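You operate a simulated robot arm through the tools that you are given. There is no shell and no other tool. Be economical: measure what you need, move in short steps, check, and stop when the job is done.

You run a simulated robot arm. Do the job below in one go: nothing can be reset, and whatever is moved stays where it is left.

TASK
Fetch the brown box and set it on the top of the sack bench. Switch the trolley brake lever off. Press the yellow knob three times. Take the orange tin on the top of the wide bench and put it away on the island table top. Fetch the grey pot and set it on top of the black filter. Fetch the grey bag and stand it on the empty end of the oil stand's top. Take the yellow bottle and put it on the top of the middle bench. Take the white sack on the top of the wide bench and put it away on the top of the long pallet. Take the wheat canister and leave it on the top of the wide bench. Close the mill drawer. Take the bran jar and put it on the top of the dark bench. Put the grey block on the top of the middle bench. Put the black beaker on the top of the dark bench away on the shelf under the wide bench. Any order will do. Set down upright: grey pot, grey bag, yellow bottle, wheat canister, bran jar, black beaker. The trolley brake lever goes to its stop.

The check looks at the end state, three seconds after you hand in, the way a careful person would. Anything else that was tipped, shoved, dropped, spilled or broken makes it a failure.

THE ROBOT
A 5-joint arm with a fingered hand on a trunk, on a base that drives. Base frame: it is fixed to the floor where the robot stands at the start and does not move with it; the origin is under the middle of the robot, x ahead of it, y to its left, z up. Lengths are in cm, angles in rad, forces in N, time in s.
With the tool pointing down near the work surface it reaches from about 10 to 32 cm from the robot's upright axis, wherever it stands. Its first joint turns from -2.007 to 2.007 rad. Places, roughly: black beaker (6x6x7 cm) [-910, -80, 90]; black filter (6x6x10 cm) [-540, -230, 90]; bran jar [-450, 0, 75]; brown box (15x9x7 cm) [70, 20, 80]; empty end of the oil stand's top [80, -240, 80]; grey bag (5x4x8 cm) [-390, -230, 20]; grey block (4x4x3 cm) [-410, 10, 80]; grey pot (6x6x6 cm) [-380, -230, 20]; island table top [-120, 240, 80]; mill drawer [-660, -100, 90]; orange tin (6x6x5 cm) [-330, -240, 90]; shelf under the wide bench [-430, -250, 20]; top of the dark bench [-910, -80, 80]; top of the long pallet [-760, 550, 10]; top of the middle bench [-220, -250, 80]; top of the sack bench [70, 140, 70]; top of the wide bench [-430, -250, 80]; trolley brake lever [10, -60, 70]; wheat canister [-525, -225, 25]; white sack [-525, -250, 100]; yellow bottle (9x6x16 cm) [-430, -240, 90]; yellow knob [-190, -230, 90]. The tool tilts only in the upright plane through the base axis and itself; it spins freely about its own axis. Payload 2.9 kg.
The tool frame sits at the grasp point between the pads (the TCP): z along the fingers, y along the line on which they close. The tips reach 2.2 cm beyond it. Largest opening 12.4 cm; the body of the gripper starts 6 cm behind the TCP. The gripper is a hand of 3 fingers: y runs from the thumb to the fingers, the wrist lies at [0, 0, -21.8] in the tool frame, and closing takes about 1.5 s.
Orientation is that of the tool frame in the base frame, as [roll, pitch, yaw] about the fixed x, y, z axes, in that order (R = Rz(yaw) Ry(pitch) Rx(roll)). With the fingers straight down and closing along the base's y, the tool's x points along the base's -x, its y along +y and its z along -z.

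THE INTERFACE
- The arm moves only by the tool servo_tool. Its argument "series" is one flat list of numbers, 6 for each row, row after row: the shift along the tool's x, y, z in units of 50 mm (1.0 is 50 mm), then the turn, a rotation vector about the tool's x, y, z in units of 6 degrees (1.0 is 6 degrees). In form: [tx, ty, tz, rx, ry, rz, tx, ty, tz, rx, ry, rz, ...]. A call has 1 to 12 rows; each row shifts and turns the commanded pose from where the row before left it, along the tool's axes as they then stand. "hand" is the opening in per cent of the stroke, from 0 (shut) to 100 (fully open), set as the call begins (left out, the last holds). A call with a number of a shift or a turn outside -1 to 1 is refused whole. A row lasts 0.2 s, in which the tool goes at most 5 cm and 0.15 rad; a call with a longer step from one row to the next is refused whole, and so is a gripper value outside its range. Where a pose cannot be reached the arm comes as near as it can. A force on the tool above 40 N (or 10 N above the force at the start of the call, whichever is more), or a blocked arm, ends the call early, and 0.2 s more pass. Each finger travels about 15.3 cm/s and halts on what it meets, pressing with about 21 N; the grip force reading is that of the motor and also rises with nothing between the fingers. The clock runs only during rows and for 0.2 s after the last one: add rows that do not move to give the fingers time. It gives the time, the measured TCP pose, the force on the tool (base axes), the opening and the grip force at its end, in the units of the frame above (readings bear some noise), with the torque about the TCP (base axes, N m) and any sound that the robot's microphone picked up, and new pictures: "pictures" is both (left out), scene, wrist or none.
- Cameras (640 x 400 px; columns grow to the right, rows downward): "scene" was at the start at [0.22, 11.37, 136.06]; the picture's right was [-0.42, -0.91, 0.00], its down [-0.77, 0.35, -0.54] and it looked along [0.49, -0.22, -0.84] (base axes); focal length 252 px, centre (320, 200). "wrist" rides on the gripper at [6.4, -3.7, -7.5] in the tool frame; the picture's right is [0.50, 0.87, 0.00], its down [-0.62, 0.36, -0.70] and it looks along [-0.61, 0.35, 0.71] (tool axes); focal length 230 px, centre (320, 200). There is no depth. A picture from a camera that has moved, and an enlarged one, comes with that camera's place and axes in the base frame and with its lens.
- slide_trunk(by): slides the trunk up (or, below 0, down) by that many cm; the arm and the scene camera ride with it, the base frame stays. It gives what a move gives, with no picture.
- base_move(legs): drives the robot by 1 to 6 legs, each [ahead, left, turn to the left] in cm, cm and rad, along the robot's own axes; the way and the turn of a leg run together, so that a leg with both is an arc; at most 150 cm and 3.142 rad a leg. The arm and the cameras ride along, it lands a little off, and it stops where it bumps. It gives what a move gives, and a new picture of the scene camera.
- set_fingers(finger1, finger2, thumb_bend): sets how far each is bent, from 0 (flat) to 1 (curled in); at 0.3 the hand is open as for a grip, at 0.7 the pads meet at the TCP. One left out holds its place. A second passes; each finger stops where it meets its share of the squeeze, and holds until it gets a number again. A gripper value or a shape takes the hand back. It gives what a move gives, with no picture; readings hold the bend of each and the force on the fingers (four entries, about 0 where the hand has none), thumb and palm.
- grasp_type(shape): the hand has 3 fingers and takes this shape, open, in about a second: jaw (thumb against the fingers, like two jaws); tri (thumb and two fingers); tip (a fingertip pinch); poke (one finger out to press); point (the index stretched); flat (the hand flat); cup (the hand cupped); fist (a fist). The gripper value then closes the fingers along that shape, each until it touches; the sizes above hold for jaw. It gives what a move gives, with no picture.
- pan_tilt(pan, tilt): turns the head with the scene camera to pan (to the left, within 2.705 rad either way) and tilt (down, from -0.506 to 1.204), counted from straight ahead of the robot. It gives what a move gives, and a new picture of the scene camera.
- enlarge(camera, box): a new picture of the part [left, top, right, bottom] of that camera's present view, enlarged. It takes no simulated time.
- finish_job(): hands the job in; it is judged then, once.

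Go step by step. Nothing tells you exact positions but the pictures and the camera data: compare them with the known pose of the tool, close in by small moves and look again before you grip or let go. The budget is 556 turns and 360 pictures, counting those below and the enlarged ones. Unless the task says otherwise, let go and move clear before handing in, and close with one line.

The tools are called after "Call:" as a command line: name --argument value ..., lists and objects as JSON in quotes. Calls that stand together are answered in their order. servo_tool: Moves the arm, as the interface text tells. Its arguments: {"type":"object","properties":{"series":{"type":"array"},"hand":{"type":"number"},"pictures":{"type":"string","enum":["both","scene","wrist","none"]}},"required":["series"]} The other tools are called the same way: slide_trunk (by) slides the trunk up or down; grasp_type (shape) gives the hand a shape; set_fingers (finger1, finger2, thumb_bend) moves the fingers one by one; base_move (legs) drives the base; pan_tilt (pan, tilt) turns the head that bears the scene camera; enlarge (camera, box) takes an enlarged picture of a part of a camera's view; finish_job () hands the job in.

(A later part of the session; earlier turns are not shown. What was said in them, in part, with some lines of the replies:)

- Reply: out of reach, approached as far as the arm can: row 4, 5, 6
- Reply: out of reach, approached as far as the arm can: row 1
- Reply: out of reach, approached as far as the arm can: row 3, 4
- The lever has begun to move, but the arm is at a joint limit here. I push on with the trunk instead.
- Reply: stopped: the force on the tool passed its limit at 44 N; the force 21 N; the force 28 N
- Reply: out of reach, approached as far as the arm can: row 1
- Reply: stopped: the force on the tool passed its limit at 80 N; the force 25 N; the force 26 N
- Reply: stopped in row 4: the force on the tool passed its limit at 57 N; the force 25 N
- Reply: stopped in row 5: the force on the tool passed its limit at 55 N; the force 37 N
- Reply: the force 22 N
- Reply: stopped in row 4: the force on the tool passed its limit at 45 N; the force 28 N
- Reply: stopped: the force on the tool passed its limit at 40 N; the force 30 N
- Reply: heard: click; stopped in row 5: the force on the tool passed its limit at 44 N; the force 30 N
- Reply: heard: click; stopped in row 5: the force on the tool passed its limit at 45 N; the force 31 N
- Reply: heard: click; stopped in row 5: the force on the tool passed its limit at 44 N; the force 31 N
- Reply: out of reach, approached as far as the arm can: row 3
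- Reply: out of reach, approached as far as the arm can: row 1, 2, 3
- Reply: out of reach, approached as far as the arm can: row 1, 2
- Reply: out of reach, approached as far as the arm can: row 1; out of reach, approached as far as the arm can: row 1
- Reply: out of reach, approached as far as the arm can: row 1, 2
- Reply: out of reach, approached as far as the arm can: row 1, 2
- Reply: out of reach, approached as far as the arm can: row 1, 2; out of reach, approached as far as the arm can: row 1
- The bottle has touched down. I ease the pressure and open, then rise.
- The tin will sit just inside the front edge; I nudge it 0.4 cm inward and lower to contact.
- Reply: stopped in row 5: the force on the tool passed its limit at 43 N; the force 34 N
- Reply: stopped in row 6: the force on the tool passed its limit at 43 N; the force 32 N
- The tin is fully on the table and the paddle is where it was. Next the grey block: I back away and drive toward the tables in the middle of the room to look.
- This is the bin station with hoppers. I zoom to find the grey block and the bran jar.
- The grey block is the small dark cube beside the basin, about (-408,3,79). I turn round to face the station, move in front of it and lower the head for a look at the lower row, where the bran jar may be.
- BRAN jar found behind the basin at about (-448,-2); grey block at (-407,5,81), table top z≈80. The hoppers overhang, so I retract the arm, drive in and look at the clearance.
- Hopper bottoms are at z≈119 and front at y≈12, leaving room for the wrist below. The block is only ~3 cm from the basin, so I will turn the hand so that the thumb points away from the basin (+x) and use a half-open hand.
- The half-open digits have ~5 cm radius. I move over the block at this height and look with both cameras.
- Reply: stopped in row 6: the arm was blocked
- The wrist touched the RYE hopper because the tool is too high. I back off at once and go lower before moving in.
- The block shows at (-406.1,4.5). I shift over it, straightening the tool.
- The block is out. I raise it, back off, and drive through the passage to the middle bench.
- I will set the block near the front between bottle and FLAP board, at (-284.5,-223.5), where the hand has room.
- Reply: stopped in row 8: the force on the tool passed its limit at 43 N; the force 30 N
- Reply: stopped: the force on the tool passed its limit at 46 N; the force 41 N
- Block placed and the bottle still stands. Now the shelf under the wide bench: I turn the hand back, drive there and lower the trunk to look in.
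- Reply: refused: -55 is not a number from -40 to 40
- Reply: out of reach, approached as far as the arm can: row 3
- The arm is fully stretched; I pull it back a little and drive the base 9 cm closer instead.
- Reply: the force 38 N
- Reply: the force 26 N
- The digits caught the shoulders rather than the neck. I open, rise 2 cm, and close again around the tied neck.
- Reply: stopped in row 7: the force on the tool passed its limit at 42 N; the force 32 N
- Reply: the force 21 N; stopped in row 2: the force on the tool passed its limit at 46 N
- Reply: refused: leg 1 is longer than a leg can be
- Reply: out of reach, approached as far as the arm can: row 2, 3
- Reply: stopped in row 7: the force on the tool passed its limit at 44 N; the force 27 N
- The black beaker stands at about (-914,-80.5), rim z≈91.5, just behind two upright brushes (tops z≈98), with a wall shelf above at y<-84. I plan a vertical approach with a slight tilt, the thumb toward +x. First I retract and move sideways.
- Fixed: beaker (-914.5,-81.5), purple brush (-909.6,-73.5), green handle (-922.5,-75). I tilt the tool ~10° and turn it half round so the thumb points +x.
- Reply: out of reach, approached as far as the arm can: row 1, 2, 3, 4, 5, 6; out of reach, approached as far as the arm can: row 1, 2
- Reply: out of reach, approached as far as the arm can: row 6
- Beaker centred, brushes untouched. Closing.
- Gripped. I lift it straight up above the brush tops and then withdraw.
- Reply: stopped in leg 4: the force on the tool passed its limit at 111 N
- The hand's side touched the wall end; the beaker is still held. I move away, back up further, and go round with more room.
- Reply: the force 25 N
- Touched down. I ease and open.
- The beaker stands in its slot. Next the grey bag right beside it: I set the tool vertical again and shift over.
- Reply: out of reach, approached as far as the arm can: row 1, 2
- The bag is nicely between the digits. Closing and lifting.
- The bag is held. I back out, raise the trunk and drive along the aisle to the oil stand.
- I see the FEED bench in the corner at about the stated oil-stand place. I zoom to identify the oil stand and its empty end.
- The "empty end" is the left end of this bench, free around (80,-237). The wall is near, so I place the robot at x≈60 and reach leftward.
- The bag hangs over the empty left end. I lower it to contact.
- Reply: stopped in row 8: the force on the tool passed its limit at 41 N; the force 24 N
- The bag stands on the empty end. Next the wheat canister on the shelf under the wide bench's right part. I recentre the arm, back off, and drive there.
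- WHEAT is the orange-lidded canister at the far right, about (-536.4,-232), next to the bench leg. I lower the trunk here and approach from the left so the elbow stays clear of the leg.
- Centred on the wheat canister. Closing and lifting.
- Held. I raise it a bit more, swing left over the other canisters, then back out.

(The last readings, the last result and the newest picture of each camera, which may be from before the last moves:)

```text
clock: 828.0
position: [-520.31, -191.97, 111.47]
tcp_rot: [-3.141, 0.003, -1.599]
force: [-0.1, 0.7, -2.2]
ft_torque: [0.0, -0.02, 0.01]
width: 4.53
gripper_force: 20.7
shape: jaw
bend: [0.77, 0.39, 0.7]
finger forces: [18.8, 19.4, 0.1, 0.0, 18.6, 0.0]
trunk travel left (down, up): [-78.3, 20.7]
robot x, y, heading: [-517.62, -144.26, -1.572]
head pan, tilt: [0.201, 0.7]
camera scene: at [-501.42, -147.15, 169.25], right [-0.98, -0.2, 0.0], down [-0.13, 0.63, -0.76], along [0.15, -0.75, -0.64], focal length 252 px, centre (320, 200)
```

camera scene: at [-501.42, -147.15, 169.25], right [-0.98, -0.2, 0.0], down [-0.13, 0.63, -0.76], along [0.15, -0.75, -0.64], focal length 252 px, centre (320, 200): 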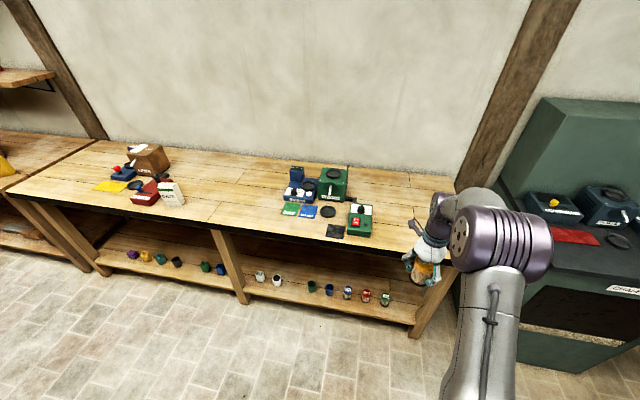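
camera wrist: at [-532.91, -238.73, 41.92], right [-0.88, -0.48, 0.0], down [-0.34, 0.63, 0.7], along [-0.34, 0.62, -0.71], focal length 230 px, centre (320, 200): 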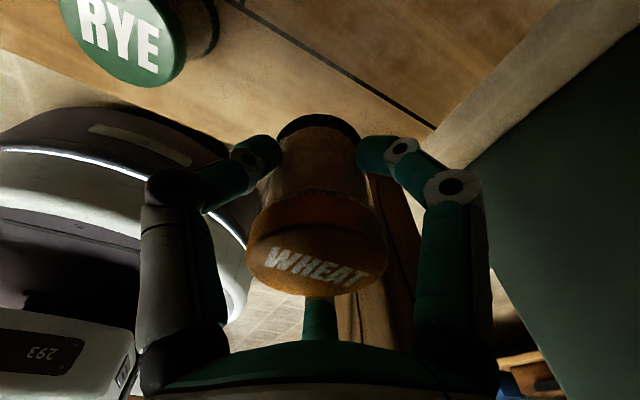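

I'll put the canister where the yellow bottle stood, around (-440,-231) on the wide bench.

Call:
base_move --legs '[[0, 80, 0], [38, 0, 0]]'

Call:
servo_tool --series '[0, 0, 0.8, 0, 0, 0, 0, 0, 0.8, 0, 0, 0, 0, 0, 0.8, 0, 0, 0, 0, 0, 0.8, 0, 0, 0, 0, 0, 0.4, 0, 0, 0, 0, 0, 0, 0, 0, 0]'

```text
clock: 834.3
position: [-438.62, -229.39, 111.54]
tcp_rot: [3.14, 0.003, -1.586]
force: [0.9, 1.2, -2.5]
ft_torque: [-0.02, -0.01, 0.02]
width: 4.5
gripper_force: 21.2
shape: jaw
bend: [0.77, 0.39, 0.7]
finger forces: [18.9, 19.5, 0.0, 0.0, 18.7, 0.0]
trunk travel left (down, up): [-78.3, 20.7]
robot x, y, heading: [-435.98, -182.03, -1.565]
head pan, tilt: [0.201, 0.7]
camera scene: at [-420.22, -184.41, 169.25], right [-0.98, -0.21, 0.0], down [-0.14, 0.63, -0.76], along [0.16, -0.75, -0.64], focal length 252 px, centre (320, 200)
```

scene: 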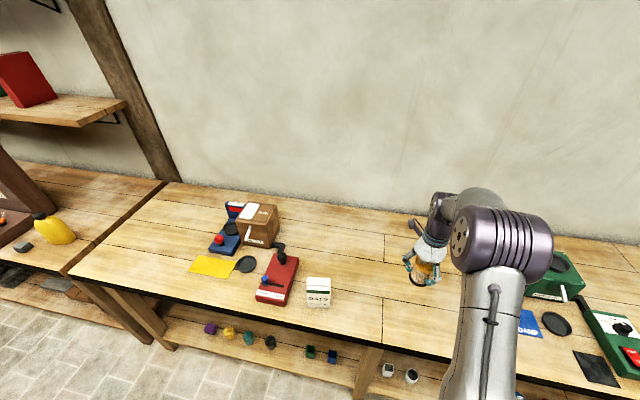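

```text
clock: 835.7
position: [-438.65, -229.46, 93.44]
tcp_rot: [3.141, 0.0, -1.586]
force: [0.3, -0.3, -2.4]
ft_torque: [-0.02, -0.01, 0.04]
width: 4.51
gripper_force: 21.0
shape: jaw
bend: [0.77, 0.39, 0.7]
finger forces: [18.9, 19.6, 0.0, 0.0, 18.5, 0.0]
trunk travel left (down, up): [-78.3, 20.7]
robot x, y, heading: [-436.02, -182.45, -1.561]
head pan, tilt: [0.201, 0.7]
camera scene: at [-420.22, -184.38, 169.25], right [-0.98, -0.21, 0.0], down [-0.14, 0.63, -0.76], along [0.16, -0.75, -0.64], focal length 252 px, centre (320, 200)
camera wrist: at [-435.15, -236.03, 100.93], right [-0.87, -0.49, 0.0], down [-0.35, 0.62, 0.7], along [-0.34, 0.61, -0.71], focal length 230 px, centre (320, 200)
```

scene: 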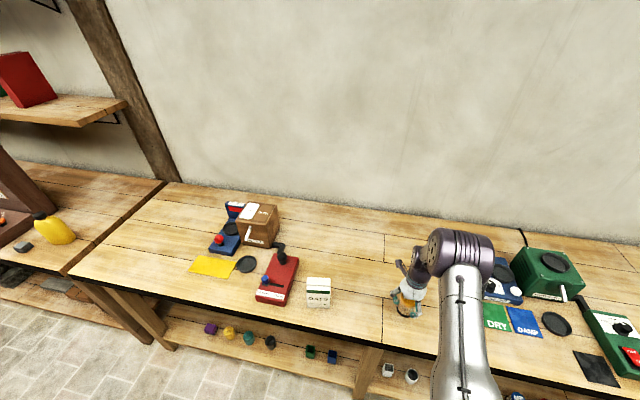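
wrist: 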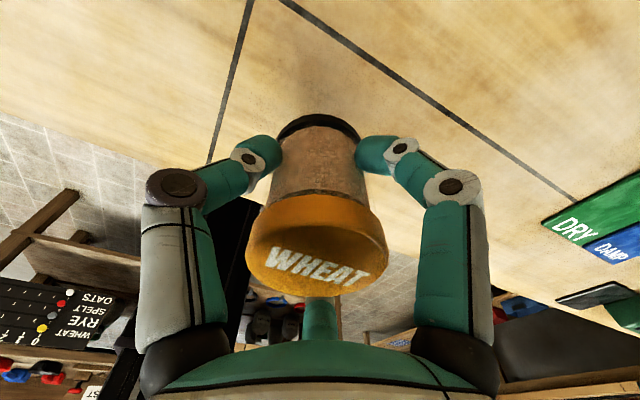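

Clear space below; lowering to contact.

Call:
servo_tool --series '[0.2, 0, 0.3, 0, 0, 0, 0, 0, 0.15, 0, 0, 0, 0, 0, 0.1, 0, 0, 0, 0, 0, 0.1, 0, 0, 0, 0, 0, 0.1, 0, 0, 0, 0, 0, 0.1, 0, 0, 0, 0, 0, 0.1, 0, 0, 0, 0, 0, 0.1, 0, 0, 0]' --pictures "none"

Call:
servo_tool --series '[0, 0, -0.06, 0, 0, 0]' --pictures "wrist"

```text
clock: 837.5
position: [-438.5, -230.38, 88.85]
tcp_rot: [3.14, -0.015, -1.588]
force: [1.3, 4.8, 30.6]
ft_torque: [0.25, -0.07, -0.04]
width: 4.8
gripper_force: 20.8
shape: jaw
bend: [0.78, 0.79, 0.71]
finger forces: [21.3, 24.5, 0.1, 0.1, 23.4, 0.1]
trunk travel left (down, up): [-78.3, 20.7]
robot x, y, heading: [-436.13, -181.89, -1.556]
head pan, tilt: [0.201, 0.7]
stopped in row 8: the force on the tool passed its limit at 45 N (the readings are from after the stop); the commanded pose is now the measured one
```

```text
clock: 837.9
position: [-438.45, -230.4, 89.01]
tcp_rot: [3.141, -0.01, -1.587]
force: [-0.4, 3.0, 20.8]
ft_torque: [0.11, -0.02, 0.01]
width: 4.76
gripper_force: 21.5
shape: jaw
bend: [0.78, 0.79, 0.71]
finger forces: [21.9, 23.8, 0.1, 0.0, 22.4, 0.0]
trunk travel left (down, up): [-78.3, 20.7]
robot x, y, heading: [-436.53, -182.11, -1.562]
head pan, tilt: [0.201, 0.7]
camera wrist: at [-435.07, -236.94, 96.63], right [-0.87, -0.49, 0.01], down [-0.35, 0.63, 0.7], along [-0.34, 0.61, -0.72], focal length 230 px, centre (320, 200)
```

wrist: 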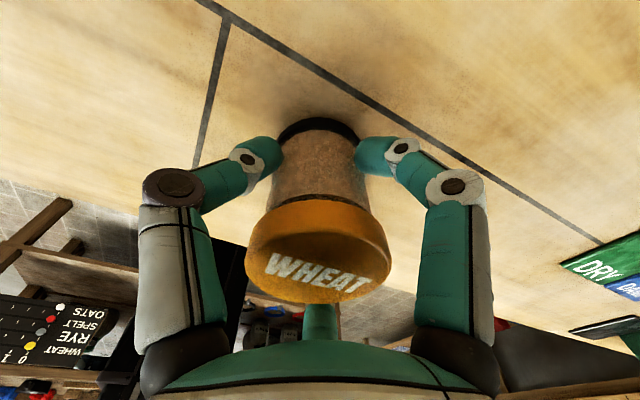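

Call:
set_fingers --finger1 0.44 --finger2 0.44 --thumb_bend 0.44

Call:
servo_tool --series '[0, 0, -0.3, 0, 0, 0, 0, 0, -0.6, 0, 0, 0, 0, 0, -0.8, 0, 0, 0, 0, 0, -1, 0, 0, 0, 0, 0, -1, 0, 0, 0]'

```text
clock: 838.9
position: [-438.55, -230.53, 88.94]
tcp_rot: [3.141, -0.009, -1.587]
force: [0.3, 0.0, 0.0]
ft_torque: [-0.01, 0.01, -0.04]
width: 6.56
gripper_force: 0.1
shape: fingers
bend: [0.44, 0.44, 0.44]
finger forces: [0.0, 0.0, 0.0, 0.0, 0.0, 0.0]
trunk travel left (down, up): [-78.3, 20.7]
robot x, y, heading: [-436.32, -182.03, -1.56]
head pan, tilt: [0.201, 0.7]
```

```text
clock: 840.1
position: [-438.46, -230.38, 107.68]
tcp_rot: [-3.141, -0.007, -1.587]
force: [-0.4, -0.6, -0.1]
ft_torque: [-0.02, 0.01, 0.0]
width: 6.55
gripper_force: 0.1
shape: fingers
bend: [0.44, 0.44, 0.44]
finger forces: [0.1, 0.0, 0.0, 0.0, 0.0, 0.0]
trunk travel left (down, up): [-78.3, 20.7]
robot x, y, heading: [-436.8, -182.14, -1.558]
head pan, tilt: [0.201, 0.7]
camera scene: at [-420.22, -184.21, 169.24], right [-0.98, -0.21, 0.0], down [-0.14, 0.63, -0.77], along [0.16, -0.75, -0.64], focal length 252 px, centre (320, 200)
camera wrist: at [-435.01, -236.84, 115.17], right [-0.87, -0.49, 0.0], down [-0.35, 0.63, 0.7], along [-0.34, 0.61, -0.72], focal length 230 px, centre (320, 200)
```

scene: 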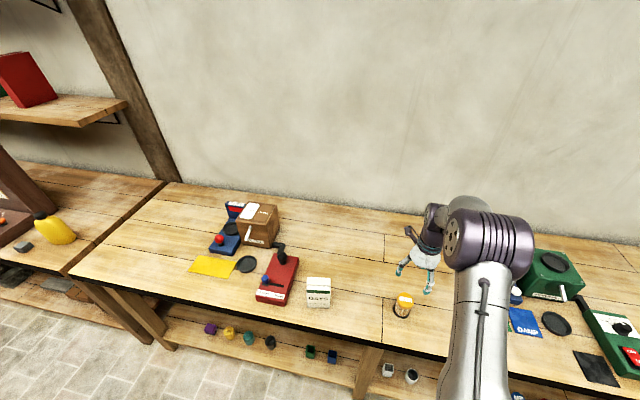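
wrist: 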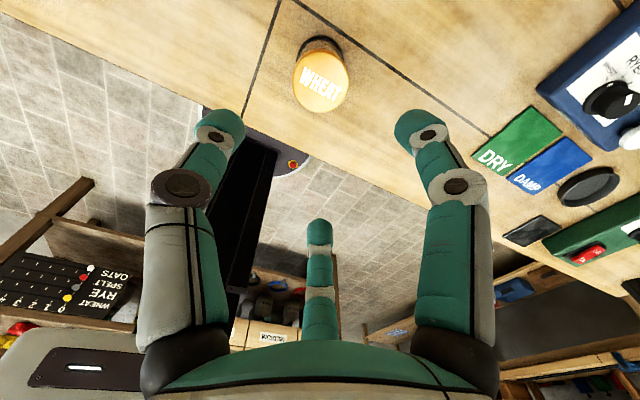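

The wheat canister is placed. Last, the mill drawer: I retract, drive over and turn to face the mill bench.

Call:
servo_tool --series '[-0.8, 0, 0, 0, 0, 0, -0.8, 0, 0, 0, 0, 0, -0.8, 0, 0, 0, 0, 0]' --hand 0 --pictures "none"

Call:
base_move --legs '[[-45, 0, 0], [0, -145, 0], [0, 0, -1.57]]'

Call:
pan_tilt --pan 0.0 --tilt 0.7

```text
clock: 840.9
position: [-438.51, -218.26, 107.32]
tcp_rot: [-3.141, -0.011, -1.586]
force: [0.5, 1.2, 0.3]
ft_torque: [-0.04, 0.01, 0.01]
width: 0.0
gripper_force: 18.4
shape: jaw
bend: [0.7, 0.7, 0.7]
finger forces: [0.0, 0.0, 0.1, 0.0, 0.0, 0.1]
trunk travel left (down, up): [-78.3, 20.7]
robot x, y, heading: [-436.36, -182.29, -1.56]
head pan, tilt: [0.201, 0.7]
```

```text
clock: 854.3
position: [-618.64, -137.25, 107.29]
tcp_rot: [3.141, -0.008, 3.117]
force: [0.3, -0.3, -1.0]
ft_torque: [0.0, 0.0, 0.0]
width: 0.0
gripper_force: 21.1
shape: jaw
bend: [0.7, 0.7, 0.7]
finger forces: [0.0, 0.0, 0.0, 0.1, 0.1, 0.0]
trunk travel left (down, up): [-78.3, 20.7]
robot x, y, heading: [-582.04, -139.48, -3.141]
head pan, tilt: [0.201, 0.7]
camera scene: at [-584.58, -156.03, 169.25], right [-0.2, 0.98, 0.0], down [0.63, 0.13, -0.76], along [-0.75, -0.15, -0.64], focal length 252 px, centre (320, 200)
```

scene: 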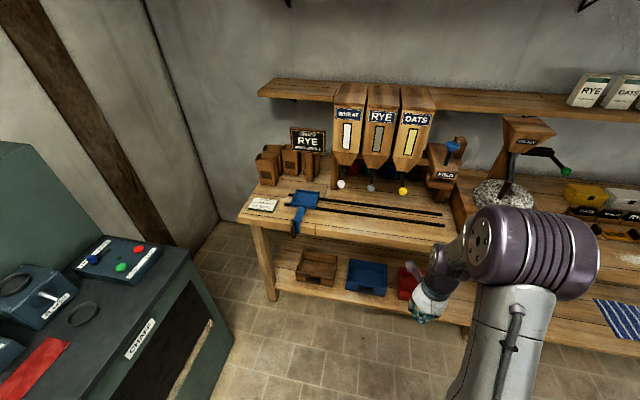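

```text
clock: 855.0
position: [-618.62, -137.24, 107.32]
tcp_rot: [-3.141, -0.01, 3.117]
force: [0.7, 0.3, 0.1]
ft_torque: [-0.01, 0.05, -0.02]
width: 0.0
gripper_force: 20.0
shape: jaw
bend: [0.7, 0.7, 0.7]
finger forces: [0.0, 0.0, 0.0, 0.0, 0.0, 0.0]
trunk travel left (down, up): [-78.3, 20.7]
robot x, y, heading: [-581.95, -139.51, -3.137]
head pan, tilt: [0.0, 0.7]
```

Call:
base_move --legs '[[0, -32, 0]]'

Call:
enlarge --camera "scene" --box '[260, 100, 480, 280]'

```text
clock: 857.1
position: [-618.57, -105.24, 107.28]
tcp_rot: [-3.141, -0.009, 3.116]
force: [0.0, -0.5, -0.3]
ft_torque: [-0.02, -0.02, 0.01]
width: 0.02
gripper_force: 21.2
shape: jaw
bend: [0.7, 0.7, 0.7]
finger forces: [0.0, 0.0, 0.0, 0.0, 0.1, 0.0]
trunk travel left (down, up): [-78.3, 20.7]
robot x, y, heading: [-582.72, -107.29, -3.143]
head pan, tilt: [0.0, 0.7]
```

```text
refused: no pictures are left
```

No pictures remain, so the drawer must be done by geometry and touch. From two earlier views its front is at about (-664,-97,87), closing in -x. I extend the closed hand a bit in free space and tilt it forward so the fingertips lead.

Call:
servo_tool --series '[0.7, 0.3, 0, 0, 0, 0, 0.7, 0.3, 0, 0, 0, 0, 0.7, 0.3, 0, 0, 0, 0, 0, 0, 0, 0, 0.95, 0, 0, 0, 0, 0, 0.95, 0, 0, 0, 0, 0, 0.95, 0, 0, 0, 0, 0, 0.95, 0, 0, 0, 0, 0, 0.95, 0, 0, 0, 0, 0, 0.95, 0, 0, 0, 0, 0, 0, 0]' --pictures "none"

```text
clock: 859.3
position: [-629.69, -105.98, 107.28]
tcp_rot: [3.131, -0.606, 3.118]
force: [-0.5, 0.2, -0.7]
ft_torque: [0.01, -0.01, -0.01]
width: 0.03
gripper_force: 21.2
shape: jaw
bend: [0.7, 0.7, 0.7]
finger forces: [0.0, 0.0, 0.1, 0.0, 0.0, 0.0]
out of reach, approached as far as the arm can: row 5, 6, 7, 8, 9
trunk travel left (down, up): [-78.3, 20.7]
robot x, y, heading: [-581.93, -107.59, -3.14]
head pan, tilt: [0.0, 0.7]
no pictures are left
```

Call:
base_move --legs '[[0, -8.2, 0]]'

Call:
slide_trunk --by -17

Call:
servo_tool --series '[0, 0, 0, 0, 0, 0]' --pictures "none"

```text
clock: 860.4
position: [-629.76, -97.8, 107.38]
tcp_rot: [3.133, -0.603, 3.118]
force: [-0.4, -0.5, 0.9]
ft_torque: [-0.03, 0.02, 0.04]
width: 0.0
gripper_force: 21.1
shape: jaw
bend: [0.7, 0.7, 0.7]
finger forces: [0.0, 0.0, 0.1, 0.1, 0.1, 0.0]
trunk travel left (down, up): [-78.3, 20.7]
robot x, y, heading: [-582.28, -99.56, -3.14]
head pan, tilt: [0.0, 0.7]
```

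```text
clock: 862.3
position: [-629.72, -97.8, 90.35]
tcp_rot: [3.131, -0.604, 3.119]
force: [-0.9, -0.5, 0.0]
ft_torque: [0.0, 0.01, 0.0]
width: 0.0
gripper_force: 20.4
shape: jaw
bend: [0.7, 0.7, 0.7]
finger forces: [0.1, 0.1, 0.0, 0.1, 0.0, 0.1]
trunk travel left (down, up): [-61.3, 37.7]
robot x, y, heading: [-582.33, -99.47, -3.136]
head pan, tilt: [0.0, 0.7]
```

```text
clock: 862.7
position: [-629.73, -97.79, 90.32]
tcp_rot: [3.133, -0.603, 3.118]
force: [0.0, 0.5, -0.6]
ft_torque: [0.01, 0.01, 0.0]
width: 0.01
gripper_force: 20.5
shape: jaw
bend: [0.7, 0.7, 0.7]
finger forces: [0.0, 0.0, 0.0, 0.1, 0.0, 0.0]
trunk travel left (down, up): [-61.3, 37.7]
robot x, y, heading: [-582.21, -99.61, -3.136]
head pan, tilt: [0.0, 0.7]
no pictures are left
```

Call:
base_move --legs '[[14, 0, 0]]'

Call:
servo_tool --series '[0.165, 0, 0.113, 0, 0, 0, 0.165, 0, 0.113, 0, 0, 0, 0.165, 0, 0.113, 0, 0, 0, 0.165, 0, 0.113, 0, 0, 0, 0.165, 0, 0.113, 0, 0, 0, 0.165, 0, 0.113, 0, 0, 0]' --pictures "none"

```text
clock: 864.0
position: [-643.49, -97.77, 90.28]
tcp_rot: [3.128, -0.603, 3.119]
force: [-0.1, 0.0, 0.0]
ft_torque: [-0.01, 0.02, -0.04]
width: 0.01
gripper_force: 20.9
shape: jaw
bend: [0.7, 0.7, 0.7]
finger forces: [0.0, 0.0, 0.0, 0.0, 0.0, 0.0]
trunk travel left (down, up): [-61.3, 37.7]
robot x, y, heading: [-596.33, -99.63, -3.137]
head pan, tilt: [0.0, 0.7]
```

```text
clock: 865.4
position: [-649.56, -97.63, 90.31]
tcp_rot: [3.132, -0.604, 3.118]
force: [-0.4, 0.2, -0.1]
ft_torque: [-0.04, -0.02, 0.05]
width: 0.0
gripper_force: 21.3
shape: jaw
bend: [0.7, 0.7, 0.7]
finger forces: [0.0, 0.1, 0.0, 0.0, 0.0, 0.0]
trunk travel left (down, up): [-61.3, 37.7]
robot x, y, heading: [-595.94, -99.48, -3.139]
head pan, tilt: [0.0, 0.7]
no pictures are left
```

Call:
servo_tool --series '[0.165, 0, 0.113, 0, 0, 0, 0.165, 0, 0.113, 0, 0, 0, 0.165, 0, 0.113, 0, 0, 0, 0.165, 0, 0.113, 0, 0, 0, 0.165, 0, 0.113, 0, 0, 0, 0.165, 0, 0.113, 0, 0, 0]' --pictures "none"

```text
clock: 866.8
position: [-655.72, -97.54, 90.22]
tcp_rot: [3.132, -0.604, 3.12]
force: [0.0, -0.3, 0.4]
ft_torque: [-0.02, -0.02, 0.0]
width: 0.03
gripper_force: 20.8
shape: jaw
bend: [0.7, 0.7, 0.7]
finger forces: [0.1, 0.0, 0.1, 0.0, 0.0, 0.1]
trunk travel left (down, up): [-61.3, 37.7]
robot x, y, heading: [-596.06, -99.66, -3.137]
head pan, tilt: [0.0, 0.7]
no pictures are left
```

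Call:
servo_tool --series '[-0.66, 0, -0.452, 0, 0, 0, -0.66, 0, -0.452, 0, 0, 0, -0.66, 0, -0.452, 0, 0, 0]' --pictures "none"

Call:
base_move --legs '[[11, 0, 0]]'

Call:
servo_tool --series '[0.165, 0, 0.113, 0, 0, 0, 0.165, 0, 0.113, 0, 0, 0, 0.165, 0, 0.113, 0, 0, 0, 0.165, 0, 0.113, 0, 0, 0, 0.165, 0, 0.113, 0, 0, 0, 0.165, 0, 0.113, 0, 0, 0]' --pictures "none"

```text
clock: 867.6
position: [-643.43, -97.85, 90.28]
tcp_rot: [3.13, -0.606, 3.119]
force: [-0.3, -0.3, 0.3]
ft_torque: [0.05, 0.01, 0.03]
width: 0.0
gripper_force: 21.0
shape: jaw
bend: [0.7, 0.7, 0.7]
finger forces: [0.0, 0.0, 0.0, 0.1, 0.0, 0.0]
trunk travel left (down, up): [-61.3, 37.7]
robot x, y, heading: [-596.05, -99.6, -3.139]
head pan, tilt: [0.0, 0.7]
no pictures are left
```

```text
clock: 868.8
position: [-654.57, -97.75, 90.21]
tcp_rot: [3.13, -0.605, 3.116]
force: [0.7, -0.4, 0.2]
ft_torque: [-0.02, -0.02, 0.01]
width: 0.0
gripper_force: 20.6
shape: jaw
bend: [0.7, 0.7, 0.7]
finger forces: [0.0, 0.0, 0.0, 0.1, 0.0, 0.1]
trunk travel left (down, up): [-61.3, 37.7]
robot x, y, heading: [-606.81, -99.25, -3.139]
head pan, tilt: [0.0, 0.7]
```

```text
clock: 870.2
position: [-660.43, -97.7, 90.14]
tcp_rot: [3.131, -0.604, 3.116]
force: [0.1, 1.4, -0.1]
ft_torque: [-0.04, 0.01, -0.02]
width: 0.01
gripper_force: 21.5
shape: jaw
bend: [0.7, 0.7, 0.7]
finger forces: [0.0, 0.0, 0.0, 0.1, 0.0, 0.0]
trunk travel left (down, up): [-61.3, 37.7]
robot x, y, heading: [-607.05, -99.55, -3.138]
head pan, tilt: [0.0, 0.7]
no pictures are left
```

Still no contact at x≈-661.7 (tip). I continue in small steps.

Call:
servo_tool --series '[0.165, 0, 0.113, 0, 0, 0, 0.165, 0, 0.113, 0, 0, 0, 0.165, 0, 0.113, 0, 0, 0]' --pictures "none"

Call:
servo_tool --series '[0.165, 0, 0.113, 0, 0, 0, 0.165, 0, 0.113, 0, 0, 0, 0.165, 0, 0.113, 0, 0, 0]' --pictures "none"

```text
clock: 870.8
position: [-661.13, -97.52, 89.77]
tcp_rot: [3.132, -0.58, 3.113]
force: [27.5, 0.6, -5.0]
ft_torque: [-0.05, 0.31, -0.14]
width: 0.0
gripper_force: 20.9
shape: jaw
bend: [0.7, 0.7, 0.7]
finger forces: [27.5, 0.0, 0.0, 0.0, 0.1, 0.0]
trunk travel left (down, up): [-61.3, 37.7]
robot x, y, heading: [-606.94, -99.42, -3.145]
head pan, tilt: [0.0, 0.7]
stopped in row 3: the force on the tool passed its limit at 46 N (the readings are from after the stop); the commanded pose is now the measured one
no pictures are left
```

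```text
clock: 871.2
position: [-661.19, -97.47, 89.35]
tcp_rot: [3.132, -0.569, 3.112]
force: [24.7, 1.4, -4.0]
ft_torque: [-0.03, 0.38, -0.17]
width: 0.04
gripper_force: 21.3
shape: jaw
bend: [0.7, 0.7, 0.7]
finger forces: [24.7, 0.0, 0.0, 0.0, 0.0, 0.0]
trunk travel left (down, up): [-61.3, 37.7]
robot x, y, heading: [-607.04, -99.72, 3.14]
head pan, tilt: [0.0, 0.7]
stopped in row 1: the force on the tool passed its limit at 44 N (the readings are from after the stop); the commanded pose is now the measured one
no pictures are left
```

Contact at the expected place (tip x≈-662.4). I push on much more slowly to see whether it slides.

Call:
servo_tool --series '[0.033, 0, 0.023, 0, 0, 0, 0.033, 0, 0.023, 0, 0, 0, 0.033, 0, 0.023, 0, 0, 0, 0.033, 0, 0.023, 0, 0, 0, 0.033, 0, 0.023, 0, 0, 0, 0.033, 0, 0.023, 0, 0, 0]' --pictures "none"

```text
clock: 871.7
position: [-661.18, -97.41, 89.16]
tcp_rot: [3.134, -0.557, 3.113]
force: [20.6, 0.1, -4.0]
ft_torque: [-0.04, 0.36, -0.13]
width: 0.02
gripper_force: 20.8
shape: jaw
bend: [0.7, 0.7, 0.7]
finger forces: [20.0, 0.1, 0.0, 0.0, 0.1, 0.1]
trunk travel left (down, up): [-61.3, 37.7]
robot x, y, heading: [-606.97, -99.89, 3.145]
head pan, tilt: [0.0, 0.7]
stopped in row 2: the force on the tool passed its limit at 42 N (the readings are from after the stop); the commanded pose is now the measured one
no pictures are left
```

It doesn't give. I back off and probe at other heights and sides to learn what I'm touching.

Call:
servo_tool --series '[-0.85, 0, -0.45, 0, 0, 0, 0, 0, 0, 0, 0, 0]' --pictures "none"

Call:
servo_tool --series '[-0.3, 0, 0.4, 0, 0.4, 0, 0, 0, 0, 0, 0, 0]' --pictures "none"

```text
clock: 872.3
position: [-656.94, -97.44, 88.73]
tcp_rot: [3.133, -0.563, 3.111]
force: [0.2, 0.1, -0.3]
ft_torque: [-0.02, -0.01, 0.0]
width: 0.0
gripper_force: 20.8
shape: jaw
bend: [0.7, 0.7, 0.7]
finger forces: [0.0, 0.1, 0.0, 0.1, 0.0, 0.0]
trunk travel left (down, up): [-61.3, 37.7]
robot x, y, heading: [-606.76, -99.73, 3.134]
head pan, tilt: [0.0, 0.7]
no pictures are left
```

```text
clock: 872.9
position: [-656.53, -97.56, 86.32]
tcp_rot: [3.131, -0.605, 3.112]
force: [-0.1, -0.2, -0.6]
ft_torque: [0.0, -0.01, 0.04]
width: 0.02
gripper_force: 21.0
shape: jaw
bend: [0.7, 0.7, 0.7]
finger forces: [0.0, 0.1, 0.0, 0.0, 0.0, 0.0]
trunk travel left (down, up): [-61.3, 37.7]
robot x, y, heading: [-606.58, -99.37, 3.14]
head pan, tilt: [0.0, 0.7]
no pictures are left
```

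Call:
servo_tool --series '[0.082, 0, 0.057, 0, 0, 0, 0.082, 0, 0.057, 0, 0, 0, 0.082, 0, 0.057, 0, 0, 0, 0.041, 0, 0.028, 0, 0, 0, 0.041, 0, 0.028, 0, 0, 0, 0.041, 0, 0.028, 0, 0, 0, 0.041, 0, 0.028, 0, 0, 0, 0.041, 0, 0.028, 0, 0, 0, 0.041, 0, 0.028, 0, 0, 0, 0.041, 0, 0.028, 0, 0, 0, 0.041, 0, 0.028, 0, 0, 0, 0.041, 0, 0.028, 0, 0, 0]' --pictures "none"

```text
clock: 875.5
position: [-660.32, -97.44, 86.33]
tcp_rot: [3.131, -0.602, 3.112]
force: [8.2, 0.4, -0.5]
ft_torque: [0.03, -0.15, 0.01]
width: 0.0
gripper_force: 21.2
shape: jaw
bend: [0.7, 0.7, 0.7]
finger forces: [0.0, 0.0, 0.0, 0.0, 0.0, 0.0]
trunk travel left (down, up): [-61.3, 37.7]
robot x, y, heading: [-606.53, -99.59, 3.138]
head pan, tilt: [0.0, 0.7]
no pictures are left
```

Light contact (8 N). I keep pushing slowly at this height.

Call:
servo_tool --series '[0.041, 0, 0.028, 0, 0, 0, 0.041, 0, 0.028, 0, 0, 0, 0.041, 0, 0.028, 0, 0, 0, 0.041, 0, 0.028, 0, 0, 0, 0.041, 0, 0.028, 0, 0, 0, 0.041, 0, 0.028, 0, 0, 0, 0.041, 0, 0.028, 0, 0, 0, 0.041, 0, 0.028, 0, 0, 0]' --pictures "none"

```text
clock: 876.5
position: [-660.6, -97.26, 86.25]
tcp_rot: [3.133, -0.589, 3.11]
force: [21.3, 2.2, 3.9]
ft_torque: [0.03, -0.35, -0.05]
width: 0.0
gripper_force: 21.6
shape: jaw
bend: [0.7, 0.7, 0.7]
finger forces: [0.0, 0.0, 0.0, 0.1, 0.0, 0.1]
trunk travel left (down, up): [-61.3, 37.7]
robot x, y, heading: [-606.86, -99.8, 3.137]
head pan, tilt: [0.0, 0.7]
stopped in row 5: the force on the tool passed its limit at 42 N (the readings are from after the stop); the commanded pose is now the measured one
no pictures are left
```

Both heights meet the same rigid face, so this is probably the bench's front edge and its top is higher than I assumed. I raise the tip and probe again.

Call:
servo_tool --series '[-0.5, 0, -0.34, 0, 0, 0, 0.45, 0, -0.68, 0, 0, 0, 0.3, 0, -0.5, 0, 0, 0, 0, 0, 0, 0, 0, 0]' --pictures "none"

```text
clock: 877.5
position: [-657.91, -97.38, 93.23]
tcp_rot: [3.131, -0.592, 3.11]
force: [0.0, -0.2, -0.2]
ft_torque: [0.0, -0.01, 0.05]
width: 0.02
gripper_force: 20.9
shape: jaw
bend: [0.7, 0.7, 0.7]
finger forces: [0.0, 0.1, 0.1, 0.0, 0.1, 0.0]
trunk travel left (down, up): [-61.3, 37.7]
robot x, y, heading: [-606.94, -99.81, 3.143]
head pan, tilt: [0.0, 0.7]
no pictures are left
```

Call:
servo_tool --series '[0.066, 0, 0.045, 0, 0, 0, 0.066, 0, 0.045, 0, 0, 0, 0.066, 0, 0.045, 0, 0, 0, 0.066, 0, 0.045, 0, 0, 0, 0.066, 0, 0.045, 0, 0, 0, 0.066, 0, 0.045, 0, 0, 0, 0.066, 0, 0.045, 0, 0, 0, 0.066, 0, 0.045, 0, 0, 0, 0.066, 0, 0.045, 0, 0, 0, 0.066, 0, 0.045, 0, 0, 0]' --pictures "none"

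```text
clock: 879.5
position: [-660.48, -97.3, 92.94]
tcp_rot: [3.132, -0.579, 3.109]
force: [23.6, 2.0, 4.1]
ft_torque: [0.01, -0.35, -0.02]
width: 0.0
gripper_force: 20.5
shape: jaw
bend: [0.7, 0.7, 0.7]
finger forces: [0.1, 0.0, 0.1, 0.0, 0.0, 0.1]
trunk travel left (down, up): [-61.3, 37.7]
robot x, y, heading: [-606.63, -99.89, 3.143]
head pan, tilt: [0.0, 0.7]
stopped in row 9: the force on the tool passed its limit at 43 N (the readings are from after the stop); the commanded pose is now the measured one
no pictures are left
```

The face at x≈-662 may be the fixed box beside the drawer. I probe at other y positions, starting further out, to find a protruding front.

Call:
servo_tool --series '[-0.66, 0, -0.452, 0, 0, 0, -0.66, 0, -0.452, 0, 0, 0, -0.66, 0, -0.452, 0, 0.2, 0]' --pictures "none"

Call:
base_move --legs '[[0, 8, 0]]'

Call:
servo_tool --series '[0.3, 0, 0.205, 0, 0, 0, 0.2, 0, 0.137, 0, 0, 0, 0.1, 0, 0.07, 0, 0, 0, 0.1, 0, 0.07, 0, 0, 0, 0.1, 0, 0.07, 0, 0, 0, 0.1, 0, 0.07, 0, 0, 0, 0.1, 0, 0.07, 0, 0, 0, 0.1, 0, 0.07, 0, 0, 0, 0.1, 0, 0.07, 0, 0, 0, 0.1, 0, 0.07, 0, 0, 0, 0.1, 0, 0.07, 0, 0, 0, 0.1, 0, 0.07, 0, 0, 0]' --pictures "none"

```text
clock: 880.3
position: [-649.1, -97.9, 93.23]
tcp_rot: [3.133, -0.602, 3.11]
force: [-0.9, -0.6, 1.6]
ft_torque: [0.0, 0.0, 0.02]
width: 0.0
gripper_force: 21.4
shape: jaw
bend: [0.7, 0.7, 0.7]
finger forces: [0.1, 0.0, 0.0, 0.0, 0.1, 0.0]
trunk travel left (down, up): [-61.3, 37.7]
robot x, y, heading: [-606.48, -99.79, 3.138]
head pan, tilt: [0.0, 0.7]
no pictures are left
```

```text
clock: 881.4
position: [-649.23, -106.1, 93.08]
tcp_rot: [3.132, -0.602, 3.11]
force: [-0.4, -0.8, 0.8]
ft_torque: [-0.02, 0.0, -0.04]
width: 0.0
gripper_force: 20.7
shape: jaw
bend: [0.7, 0.7, 0.7]
finger forces: [0.0, 0.0, 0.0, 0.0, 0.1, 0.0]
trunk travel left (down, up): [-61.3, 37.7]
robot x, y, heading: [-606.97, -107.75, 3.14]
head pan, tilt: [0.0, 0.7]
```

```text
clock: 884.0
position: [-658.38, -105.47, 93.11]
tcp_rot: [3.132, -0.602, 3.107]
force: [0.7, -0.8, -0.1]
ft_torque: [-0.02, -0.01, -0.02]
width: 0.0
gripper_force: 21.5
shape: jaw
bend: [0.7, 0.7, 0.7]
finger forces: [0.1, 0.0, 0.0, 0.0, 0.1, 0.0]
trunk travel left (down, up): [-61.3, 37.7]
robot x, y, heading: [-607.22, -107.75, 3.143]
head pan, tilt: [0.0, 0.7]
no pictures are left
```

Call:
servo_tool --series '[0.08, 0, 0.055, 0, 0, 0, 0.08, 0, 0.055, 0, 0, 0, 0.08, 0, 0.055, 0, 0, 0, 0.08, 0, 0.055, 0, 0, 0, 0.08, 0, 0.055, 0, 0, 0, 0.08, 0, 0.055, 0, 0, 0, 0.08, 0, 0.055, 0, 0, 0, 0.08, 0, 0.055, 0, 0, 0, 0.08, 0, 0.055, 0, 0, 0, 0.08, 0, 0.055, 0, 0, 0]' --pictures "none"

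```text
clock: 886.2
position: [-663.23, -105.4, 93.0]
tcp_rot: [3.135, -0.6, 3.107]
force: [-0.1, -0.5, -0.6]
ft_torque: [0.0, -0.02, 0.01]
width: 0.0
gripper_force: 21.1
shape: jaw
bend: [0.7, 0.7, 0.7]
finger forces: [0.0, 0.0, 0.0, 0.0, 0.0, 0.1]
trunk travel left (down, up): [-61.3, 37.7]
robot x, y, heading: [-606.78, -107.83, 3.137]
head pan, tilt: [0.0, 0.7]
no pictures are left
```

No contact here, so the thing at y≈-97.5 does protrude. I probe further in at this y to find the box or bench behind.

Call:
servo_tool --series '[0.1, 0, 0.07, 0, 0, 0, 0.1, 0, 0.07, 0, 0, 0, 0.1, 0, 0.07, 0, 0, 0, 0.1, 0, 0.07, 0, 0, 0, 0.1, 0, 0.07, 0, 0, 0, 0.1, 0, 0.07, 0, 0, 0, 0.1, 0, 0.07, 0, 0, 0, 0.1, 0, 0.07, 0, 0, 0]' --pictures "none"

```text
clock: 887.7
position: [-666.17, -105.91, 93.24]
tcp_rot: [3.132, -0.594, 3.119]
force: [21.0, -13.9, 11.5]
ft_torque: [0.59, -0.08, -0.13]
width: 0.0
gripper_force: 21.2
shape: jaw
bend: [0.7, 0.7, 0.7]
finger forces: [19.1, 0.1, 0.1, 0.0, 0.1, 0.0]
trunk travel left (down, up): [-61.3, 37.7]
robot x, y, heading: [-606.82, -107.68, -3.139]
head pan, tilt: [0.0, 0.7]
stopped in row 7: the force on the tool passed its limit at 49 N (the readings are from after the stop); the commanded pose is now the measured one
no pictures are left
```

At y≈-105 the surface is 6 cm further in, so the protruding part at y≈-97.5 is the drawer (or its handle). I return there and push with the base's momentum instead.

Call:
servo_tool --series '[-0.66, 0, -0.452, 0, 0, 0, -0.66, 0, -0.452, 0, 0, 0, -0.66, 0, -0.452, 0, 0, 0]' --pictures "none"

Call:
base_move --legs '[[0, -7, 0]]'

Call:
servo_tool --series '[-0.3, 0, 0.45, 0, 0, 0, 0, 0, 0, 0, 0, 0]' --pictures "none"

Call:
base_move --legs '[[12, 0, 0]]'

```text
clock: 888.5
position: [-654.81, -105.8, 92.96]
tcp_rot: [3.136, -0.594, 3.111]
force: [-0.8, 0.8, 1.4]
ft_torque: [0.0, 0.0, 0.01]
width: 0.0
gripper_force: 20.7
shape: jaw
bend: [0.7, 0.7, 0.7]
finger forces: [0.0, 0.1, 0.0, 0.0, 0.0, 0.0]
trunk travel left (down, up): [-61.3, 37.7]
robot x, y, heading: [-606.93, -107.77, 3.14]
head pan, tilt: [0.0, 0.7]
no pictures are left
```

```text
clock: 889.5
position: [-654.86, -98.94, 92.99]
tcp_rot: [3.136, -0.592, 3.111]
force: [0.0, -0.4, 0.2]
ft_torque: [-0.02, -0.02, -0.01]
width: 0.0
gripper_force: 21.2
shape: jaw
bend: [0.7, 0.7, 0.7]
finger forces: [0.1, 0.0, 0.0, 0.0, 0.1, 0.0]
trunk travel left (down, up): [-61.3, 37.7]
robot x, y, heading: [-606.67, -100.79, 3.143]
head pan, tilt: [0.0, 0.7]
```

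```text
clock: 890.1
position: [-654.84, -99.13, 90.28]
tcp_rot: [3.133, -0.594, 3.114]
force: [0.2, 0.0, 1.0]
ft_torque: [-0.01, 0.05, 0.01]
width: 0.04
gripper_force: 21.6
shape: jaw
bend: [0.7, 0.7, 0.7]
finger forces: [0.2, 0.1, 0.0, 0.1, 0.0, 0.0]
trunk travel left (down, up): [-61.3, 37.7]
robot x, y, heading: [-606.56, -101.08, 3.141]
head pan, tilt: [0.0, 0.7]
no pictures are left
```

```text
clock: 891.1
position: [-661.08, -99.19, 89.71]
tcp_rot: [3.135, -0.562, 3.107]
force: [6.4, 0.3, -3.4]
ft_torque: [-0.03, 0.07, -0.03]
width: 0.02
gripper_force: 20.4
shape: jaw
bend: [0.7, 0.7, 0.7]
finger forces: [7.8, 0.0, 0.0, 0.0, 0.1, 0.0]
trunk travel left (down, up): [-61.3, 37.7]
robot x, y, heading: [-613.97, -100.85, 3.137]
head pan, tilt: [0.0, 0.7]
stopped in leg 1: the force on the tool passed its limit at 64 N (the readings are from after the stop); the commanded pose is now the measured one
```

The part at z≈91 is rigid (fixed). At this tilt the upper finger touches first, so I back off and tilt the hand further toward horizontal to let only the fingertips lead.

Call:
base_move --legs '[[-10, 0, 0]]'

Call:
servo_tool --series '[0, 0, 0, 0, 0.8, 0, 0, 0, 0, 0, 0.8, 0, 0, 0, 0, 0, 0.8, 0, 0, 0, 0, 0, 0.8, 0, 0, 0, 0, 0, 0.8, 0, 0, 0, 0, 0, 0, 0]' --pictures "none"

```text
clock: 892.3
position: [-651.31, -99.08, 89.79]
tcp_rot: [3.136, -0.565, 3.107]
force: [0.6, 0.2, 0.5]
ft_torque: [0.03, -0.01, 0.02]
width: 0.01
gripper_force: 21.4
shape: jaw
bend: [0.7, 0.7, 0.7]
finger forces: [0.0, 0.0, 0.0, 0.0, 0.1, 0.1]
trunk travel left (down, up): [-61.3, 37.7]
robot x, y, heading: [-604.11, -100.9, 3.137]
head pan, tilt: [0.0, 0.7]
```

```text
clock: 893.7
position: [-651.23, -99.13, 89.64]
tcp_rot: [3.128, -0.985, 3.113]
force: [0.4, -0.7, 0.5]
ft_torque: [0.0, 0.01, 0.01]
width: 0.0
gripper_force: 20.9
shape: jaw
bend: [0.7, 0.7, 0.7]
finger forces: [0.1, 0.1, 0.0, 0.0, 0.1, 0.0]
trunk travel left (down, up): [-61.3, 37.7]
robot x, y, heading: [-604.05, -101.01, 3.142]
head pan, tilt: [0.0, 0.7]
no pictures are left
```

Call:
servo_tool --series '[0, 0, 0, 0, 0.7, 0, 0, 0, 0, 0, 0.7, 0, 0, 0, 0, 0, 0.65, 0, 0, 0, 0, 0, 0, 0]' --pictures "none"

```text
clock: 894.7
position: [-651.25, -99.13, 89.71]
tcp_rot: [3.125, -1.2, 3.116]
force: [-0.3, -0.7, 0.9]
ft_torque: [-0.01, 0.0, 0.0]
width: 0.02
gripper_force: 21.6
shape: jaw
bend: [0.7, 0.7, 0.7]
finger forces: [0.0, 0.1, 0.0, 0.0, 0.0, 0.0]
trunk travel left (down, up): [-61.3, 37.7]
robot x, y, heading: [-603.75, -101.1, 3.137]
head pan, tilt: [0.0, 0.7]
no pictures are left
```

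Call:
servo_tool --series '[0.05, 0, 0.13, 0, 0, 0, 0.05, 0, 0.13, 0, 0, 0, 0.05, 0, 0.13, 0, 0, 0, 0.05, 0, 0.13, 0, 0, 0, 0.05, 0, 0.13, 0, 0, 0, 0.05, 0, 0.13, 0, 0, 0, 0.05, 0, 0.13, 0, 0, 0, 0.05, 0, 0.13, 0, 0, 0, 0.05, 0, 0.13, 0, 0, 0, 0.05, 0, 0.13, 0, 0, 0]' --pictures "none"

Call:
servo_tool --series '[0.036, 0, 0.093, 0, 0, 0, 0.036, 0, 0.093, 0, 0, 0, 0.036, 0, 0.093, 0, 0, 0, 0.036, 0, 0.093, 0, 0, 0, 0.036, 0, 0.093, 0, 0, 0, 0.036, 0, 0.093, 0, 0, 0, 0.036, 0, 0.093, 0, 0, 0, 0.036, 0, 0.093, 0, 0, 0]' --pictures "none"

```text
clock: 896.9
position: [-658.35, -98.91, 89.7]
tcp_rot: [3.126, -1.197, 3.116]
force: [-0.1, -0.7, 1.0]
ft_torque: [0.03, 0.01, -0.02]
width: 0.0
gripper_force: 21.3
shape: jaw
bend: [0.7, 0.7, 0.7]
finger forces: [0.0, 0.0, 0.0, 0.0, 0.0, 0.0]
trunk travel left (down, up): [-61.3, 37.7]
robot x, y, heading: [-604.43, -100.74, 3.136]
head pan, tilt: [0.0, 0.7]
no pictures are left
```

```text
clock: 898.7
position: [-661.89, -98.62, 89.66]
tcp_rot: [3.13, -1.194, 3.112]
force: [25.9, 6.4, -16.3]
ft_torque: [-0.12, 0.23, -0.11]
width: 0.0
gripper_force: 21.1
shape: jaw
bend: [0.7, 0.7, 0.7]
finger forces: [28.2, 0.0, 0.0, 0.0, 0.0, 0.0]
trunk travel left (down, up): [-61.3, 37.7]
robot x, y, heading: [-603.76, -101.22, 3.139]
head pan, tilt: [0.0, 0.7]
no pictures are left
```

The contact is a rounded thing pressing from above – likely the drawer's knob, centred near z≈92. I raise the tip to that height and push it squarely.

Call:
servo_tool --series '[-0.11, 0, -0.28, 0, 0, 0, 0.55, 0.05, -0.22, 0, 0, 0, 0, 0, 0, 0, 0, 0]' --pictures "none"

Call:
servo_tool --series '[0.036, 0, 0.093, 0, 0, 0, 0.036, 0, 0.093, 0, 0, 0, 0.036, 0, 0.093, 0, 0, 0, 0.036, 0, 0.093, 0, 0, 0, 0.036, 0, 0.093, 0, 0, 0, 0.036, 0, 0.093, 0, 0, 0]' --pictures "none"

```text
clock: 899.3
position: [-660.6, -98.61, 90.8]
tcp_rot: [3.12, -1.168, 3.119]
force: [-1.9, -0.3, -11.8]
ft_torque: [0.08, -0.23, 0.01]
width: 0.0
gripper_force: 21.0
shape: jaw
bend: [0.7, 0.7, 0.7]
finger forces: [0.0, 0.0, 0.1, 0.0, 0.1, 0.0]
trunk travel left (down, up): [-61.3, 37.7]
robot x, y, heading: [-603.69, -101.04, 3.138]
head pan, tilt: [0.0, 0.7]
stopped in row 2: the force on the tool passed its limit at 60 N (the readings are from after the stop); the commanded pose is now the measured one
no pictures are left
```

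```text
clock: 899.9
position: [-661.17, -98.62, 90.64]
tcp_rot: [3.122, -1.156, 3.119]
force: [10.3, 0.7, -4.8]
ft_torque: [0.01, -0.05, 0.02]
width: 0.0
gripper_force: 20.7
shape: jaw
bend: [0.7, 0.7, 0.7]
finger forces: [0.1, 0.0, 0.1, 0.0, 0.0, 0.1]
trunk travel left (down, up): [-61.3, 37.7]
robot x, y, heading: [-603.85, -100.96, 3.135]
head pan, tilt: [0.0, 0.7]
stopped in row 3: the force on the tool passed its limit at 44 N (the readings are from after the stop); the commanded pose is now the measured one
no pictures are left
```

I was still under it. I back off fully, then raise, then approach at z≈92.5.

Call:
base_move --legs '[[-7, 0, 0]]'

Call:
servo_tool --series '[0.5, 0.05, -0.2, 0, 0.4, 0, 0, 0, 0, 0, 0, 0]' --pictures "none"

Call:
servo_tool --series '[0.072, 0, 0.186, 0, 0, 0, 0.072, 0, 0.186, 0, 0, 0, 0.072, 0, 0.186, 0, 0, 0, 0.072, 0, 0.186, 0, 0, 0, 0.036, 0, 0.093, 0, 0, 0, 0.036, 0, 0.093, 0, 0, 0, 0.036, 0, 0.093, 0, 0, 0, 0.036, 0, 0.093, 0, 0, 0, 0.036, 0, 0.093, 0, 0, 0, 0.036, 0, 0.093, 0, 0, 0]' --pictures "none"

```text
clock: 900.9
position: [-654.29, -98.58, 90.83]
tcp_rot: [3.123, -1.163, 3.117]
force: [0.8, 0.3, -0.1]
ft_torque: [0.02, 0.0, -0.03]
width: 0.0
gripper_force: 20.8
shape: jaw
bend: [0.7, 0.7, 0.7]
finger forces: [0.0, 0.0, 0.0, 0.0, 0.0, 0.0]
trunk travel left (down, up): [-61.3, 37.7]
robot x, y, heading: [-596.6, -100.78, 3.138]
head pan, tilt: [0.0, 0.7]
```

```text
clock: 901.5
position: [-654.48, -98.41, 93.39]
tcp_rot: [3.113, -1.202, 3.119]
force: [-0.4, -0.5, 0.1]
ft_torque: [0.03, 0.0, -0.01]
width: 0.0
gripper_force: 20.8
shape: jaw
bend: [0.7, 0.7, 0.7]
finger forces: [0.1, 0.1, 0.0, 0.0, 0.0, 0.1]
trunk travel left (down, up): [-61.3, 37.7]
robot x, y, heading: [-597.06, -100.85, 3.14]
head pan, tilt: [0.0, 0.7]
no pictures are left
```

```text
clock: 903.5
position: [-659.89, -98.2, 93.26]
tcp_rot: [3.119, -1.195, 3.119]
force: [28.6, -0.8, 9.1]
ft_torque: [0.02, -0.4, -0.09]
width: 0.01
gripper_force: 21.1
shape: jaw
bend: [0.7, 0.7, 0.7]
finger forces: [0.0, 0.0, 0.0, 0.0, 0.0, 0.0]
trunk travel left (down, up): [-61.3, 37.7]
robot x, y, heading: [-596.52, -101.09, 3.141]
head pan, tilt: [0.0, 0.7]
stopped in row 10: the force on the tool passed its limit at 44 N (the readings are from after the stop); the commanded pose is now the measured one
no pictures are left
```

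The rounded thing has its middle near z≈91.5 and is rigid at y≈-98. I probe 4 cm to either side to learn the shape around it.

Call:
servo_tool --series '[-0.3, 0, -0.75, 0, 0, 0, -0.1, 0, 0.04, 0, 0, 0]' --pictures "none"

Call:
base_move --legs '[[0, 4, 0]]'

Call:
servo_tool --series '[0.072, 0, 0.186, 0, 0, 0, 0.072, 0, 0.186, 0, 0, 0, 0.072, 0, 0.186, 0, 0, 0, 0.036, 0, 0.093, 0, 0, 0, 0.036, 0, 0.093, 0, 0, 0, 0.036, 0, 0.093, 0, 0, 0, 0.036, 0, 0.093, 0, 0, 0, 0.036, 0, 0.093, 0, 0, 0, 0.036, 0, 0.093, 0, 0, 0, 0.036, 0, 0.093, 0, 0, 0, 0.036, 0, 0.093, 0, 0, 0, 0.036, 0, 0.093, 0, 0, 0]' --pictures "none"

```text
clock: 904.1
position: [-656.55, -98.5, 92.4]
tcp_rot: [3.119, -1.191, 3.119]
force: [0.6, 0.3, -0.2]
ft_torque: [0.0, 0.02, 0.0]
width: 0.02
gripper_force: 21.3
shape: jaw
bend: [0.7, 0.7, 0.7]
finger forces: [0.0, 0.0, 0.1, 0.0, 0.1, 0.0]
trunk travel left (down, up): [-61.3, 37.7]
robot x, y, heading: [-596.92, -101.23, 3.137]
head pan, tilt: [0.0, 0.7]
no pictures are left
```

```text
clock: 905.0
position: [-656.52, -102.51, 92.52]
tcp_rot: [3.115, -1.19, 3.126]
force: [-0.1, -0.1, 1.0]
ft_torque: [0.02, 0.05, -0.01]
width: 0.01
gripper_force: 21.4
shape: jaw
bend: [0.7, 0.7, 0.7]
finger forces: [0.0, 0.0, 0.0, 0.0, 0.0, 0.1]
trunk travel left (down, up): [-61.3, 37.7]
robot x, y, heading: [-596.99, -104.97, 3.139]
head pan, tilt: [0.0, 0.7]
```

```text
clock: 907.6
position: [-663.54, -102.34, 92.43]
tcp_rot: [3.116, -1.189, 3.123]
force: [21.6, -6.1, -2.9]
ft_torque: [-0.04, -0.2, 0.22]
width: 0.01
gripper_force: 21.3
shape: jaw
bend: [0.7, 0.7, 0.7]
finger forces: [0.0, 3.8, 0.0, 0.0, 0.0, 0.0]
trunk travel left (down, up): [-61.3, 37.7]
robot x, y, heading: [-596.77, -104.82, 3.136]
head pan, tilt: [0.0, 0.7]
no pictures are left
```

That's the drawer panel at x≈-665.6 (the knob sticks out 3.7 cm in front of it), and the force is still moderate. I keep pushing here slowly.

Call:
servo_tool --series '[0.036, 0, 0.093, 0, 0, 0, 0.036, 0, 0.093, 0, 0, 0, 0.036, 0, 0.093, 0, 0, 0, 0.036, 0, 0.093, 0, 0, 0, 0.036, 0, 0.093, 0, 0, 0, 0.036, 0, 0.093, 0, 0, 0]' --pictures "none"

```text
clock: 908.0
position: [-663.67, -102.34, 92.26]
tcp_rot: [3.116, -1.183, 3.124]
force: [25.0, -4.8, 8.1]
ft_torque: [-0.09, 0.03, 0.22]
width: 0.01
gripper_force: 20.9
shape: jaw
bend: [0.7, 0.7, 0.7]
finger forces: [0.0, 2.9, 0.0, 0.0, 0.0, 0.0]
trunk travel left (down, up): [-61.3, 37.7]
robot x, y, heading: [-596.72, -104.71, 3.142]
head pan, tilt: [0.0, 0.7]
stopped in row 2: the force on the tool passed its limit at 44 N (the readings are from after the stop); the commanded pose is now the measured one
no pictures are left
```

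Still rigid. I check whether there is a box front beside the panel (which would tell how far the drawer stands out): probing at y≈-108.5.

Call:
servo_tool --series '[-0.36, 0, -0.93, 0, 0, 0]' --pictures "none"

Call:
base_move --legs '[[3, 6.5, 0]]'

Call:
servo_tool --series '[0.072, 0, 0.186, 0, 0, 0, 0.072, 0, 0.186, 0, 0, 0, 0.072, 0, 0.186, 0, 0, 0, 0.05, 0, 0.13, 0, 0, 0, 0.05, 0, 0.13, 0, 0, 0, 0.05, 0, 0.13, 0, 0, 0, 0.05, 0, 0.13, 0, 0, 0, 0.05, 0, 0.13, 0, 0, 0, 0.05, 0, 0.13, 0, 0, 0, 0.05, 0, 0.13, 0, 0, 0, 0.05, 0, 0.13, 0, 0, 0, 0.05, 0, 0.13, 0, 0, 0]' --pictures "none"

```text
clock: 908.5
position: [-658.94, -102.39, 92.51]
tcp_rot: [3.12, -1.183, 3.121]
force: [0.6, -0.6, 0.1]
ft_torque: [-0.05, 0.04, 0.0]
width: 0.0
gripper_force: 20.8
shape: jaw
bend: [0.7, 0.7, 0.7]
finger forces: [0.0, 0.0, 0.0, 0.1, 0.0, 0.1]
trunk travel left (down, up): [-61.3, 37.7]
robot x, y, heading: [-596.99, -105.1, 3.136]
head pan, tilt: [0.0, 0.7]
no pictures are left
```

```text
clock: 909.5
position: [-662.28, -109.32, 92.27]
tcp_rot: [3.118, -1.18, 3.124]
force: [-0.2, -0.1, 0.3]
ft_torque: [0.02, -0.03, -0.02]
width: 0.0
gripper_force: 21.0
shape: jaw
bend: [0.7, 0.7, 0.7]
finger forces: [0.0, 0.1, 0.0, 0.0, 0.0, 0.0]
trunk travel left (down, up): [-61.3, 37.7]
robot x, y, heading: [-600.25, -111.46, 3.141]
head pan, tilt: [0.0, 0.7]
```

```text
clock: 910.7
position: [-665.39, -109.12, 92.05]
tcp_rot: [3.119, -1.168, 3.125]
force: [27.2, -1.1, 7.7]
ft_torque: [-0.07, 0.02, 0.22]
width: 0.0
gripper_force: 20.6
shape: jaw
bend: [0.7, 0.7, 0.7]
finger forces: [0.0, 0.0, 0.1, 0.1, 0.1, 0.0]
trunk travel left (down, up): [-61.3, 37.7]
robot x, y, heading: [-599.67, -111.5, 3.139]
head pan, tilt: [0.0, 0.7]
stopped in row 5: the force on the tool passed its limit at 47 N (the readings are from after the stop); the commanded pose is now the measured one
no pictures are left
```

At y≈-109 the mill's box front is at x≈-667.4, so the drawer panel (x≈-665.6) is seated against the box with just its overlay thickness, and the knob no longer yields to 64 N: the drawer slid shut almost without force during my first approach and is at its stop. I withdraw clear.

Call:
base_move --legs '[[-12, 0, 0], [-35, 0, 0]]'

```text
clock: 913.8
position: [-618.31, -109.44, 91.8]
tcp_rot: [3.119, -1.166, 3.127]
force: [-0.2, -0.9, -1.6]
ft_torque: [0.0, 0.06, -0.02]
width: 0.0
gripper_force: 20.7
shape: jaw
bend: [0.7, 0.7, 0.7]
finger forces: [0.1, 0.0, 0.0, 0.1, 0.0, 0.1]
trunk travel left (down, up): [-61.3, 37.7]
robot x, y, heading: [-552.35, -111.69, -3.138]
head pan, tilt: [0.0, 0.7]
```

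Call:
finish_job

```text
The job is handed in.
```

All thirteen steps were carried out, and I checked twelve with the cameras or by the button clicks. My picture budget ran out before the mill drawer, so I closed that one by touch only: the drawer front no longer moved under a 64 N push and sat against the box. Probing around it, I also pressed on other parts of the mill with up to about 60 N, and I could not look afterwards.
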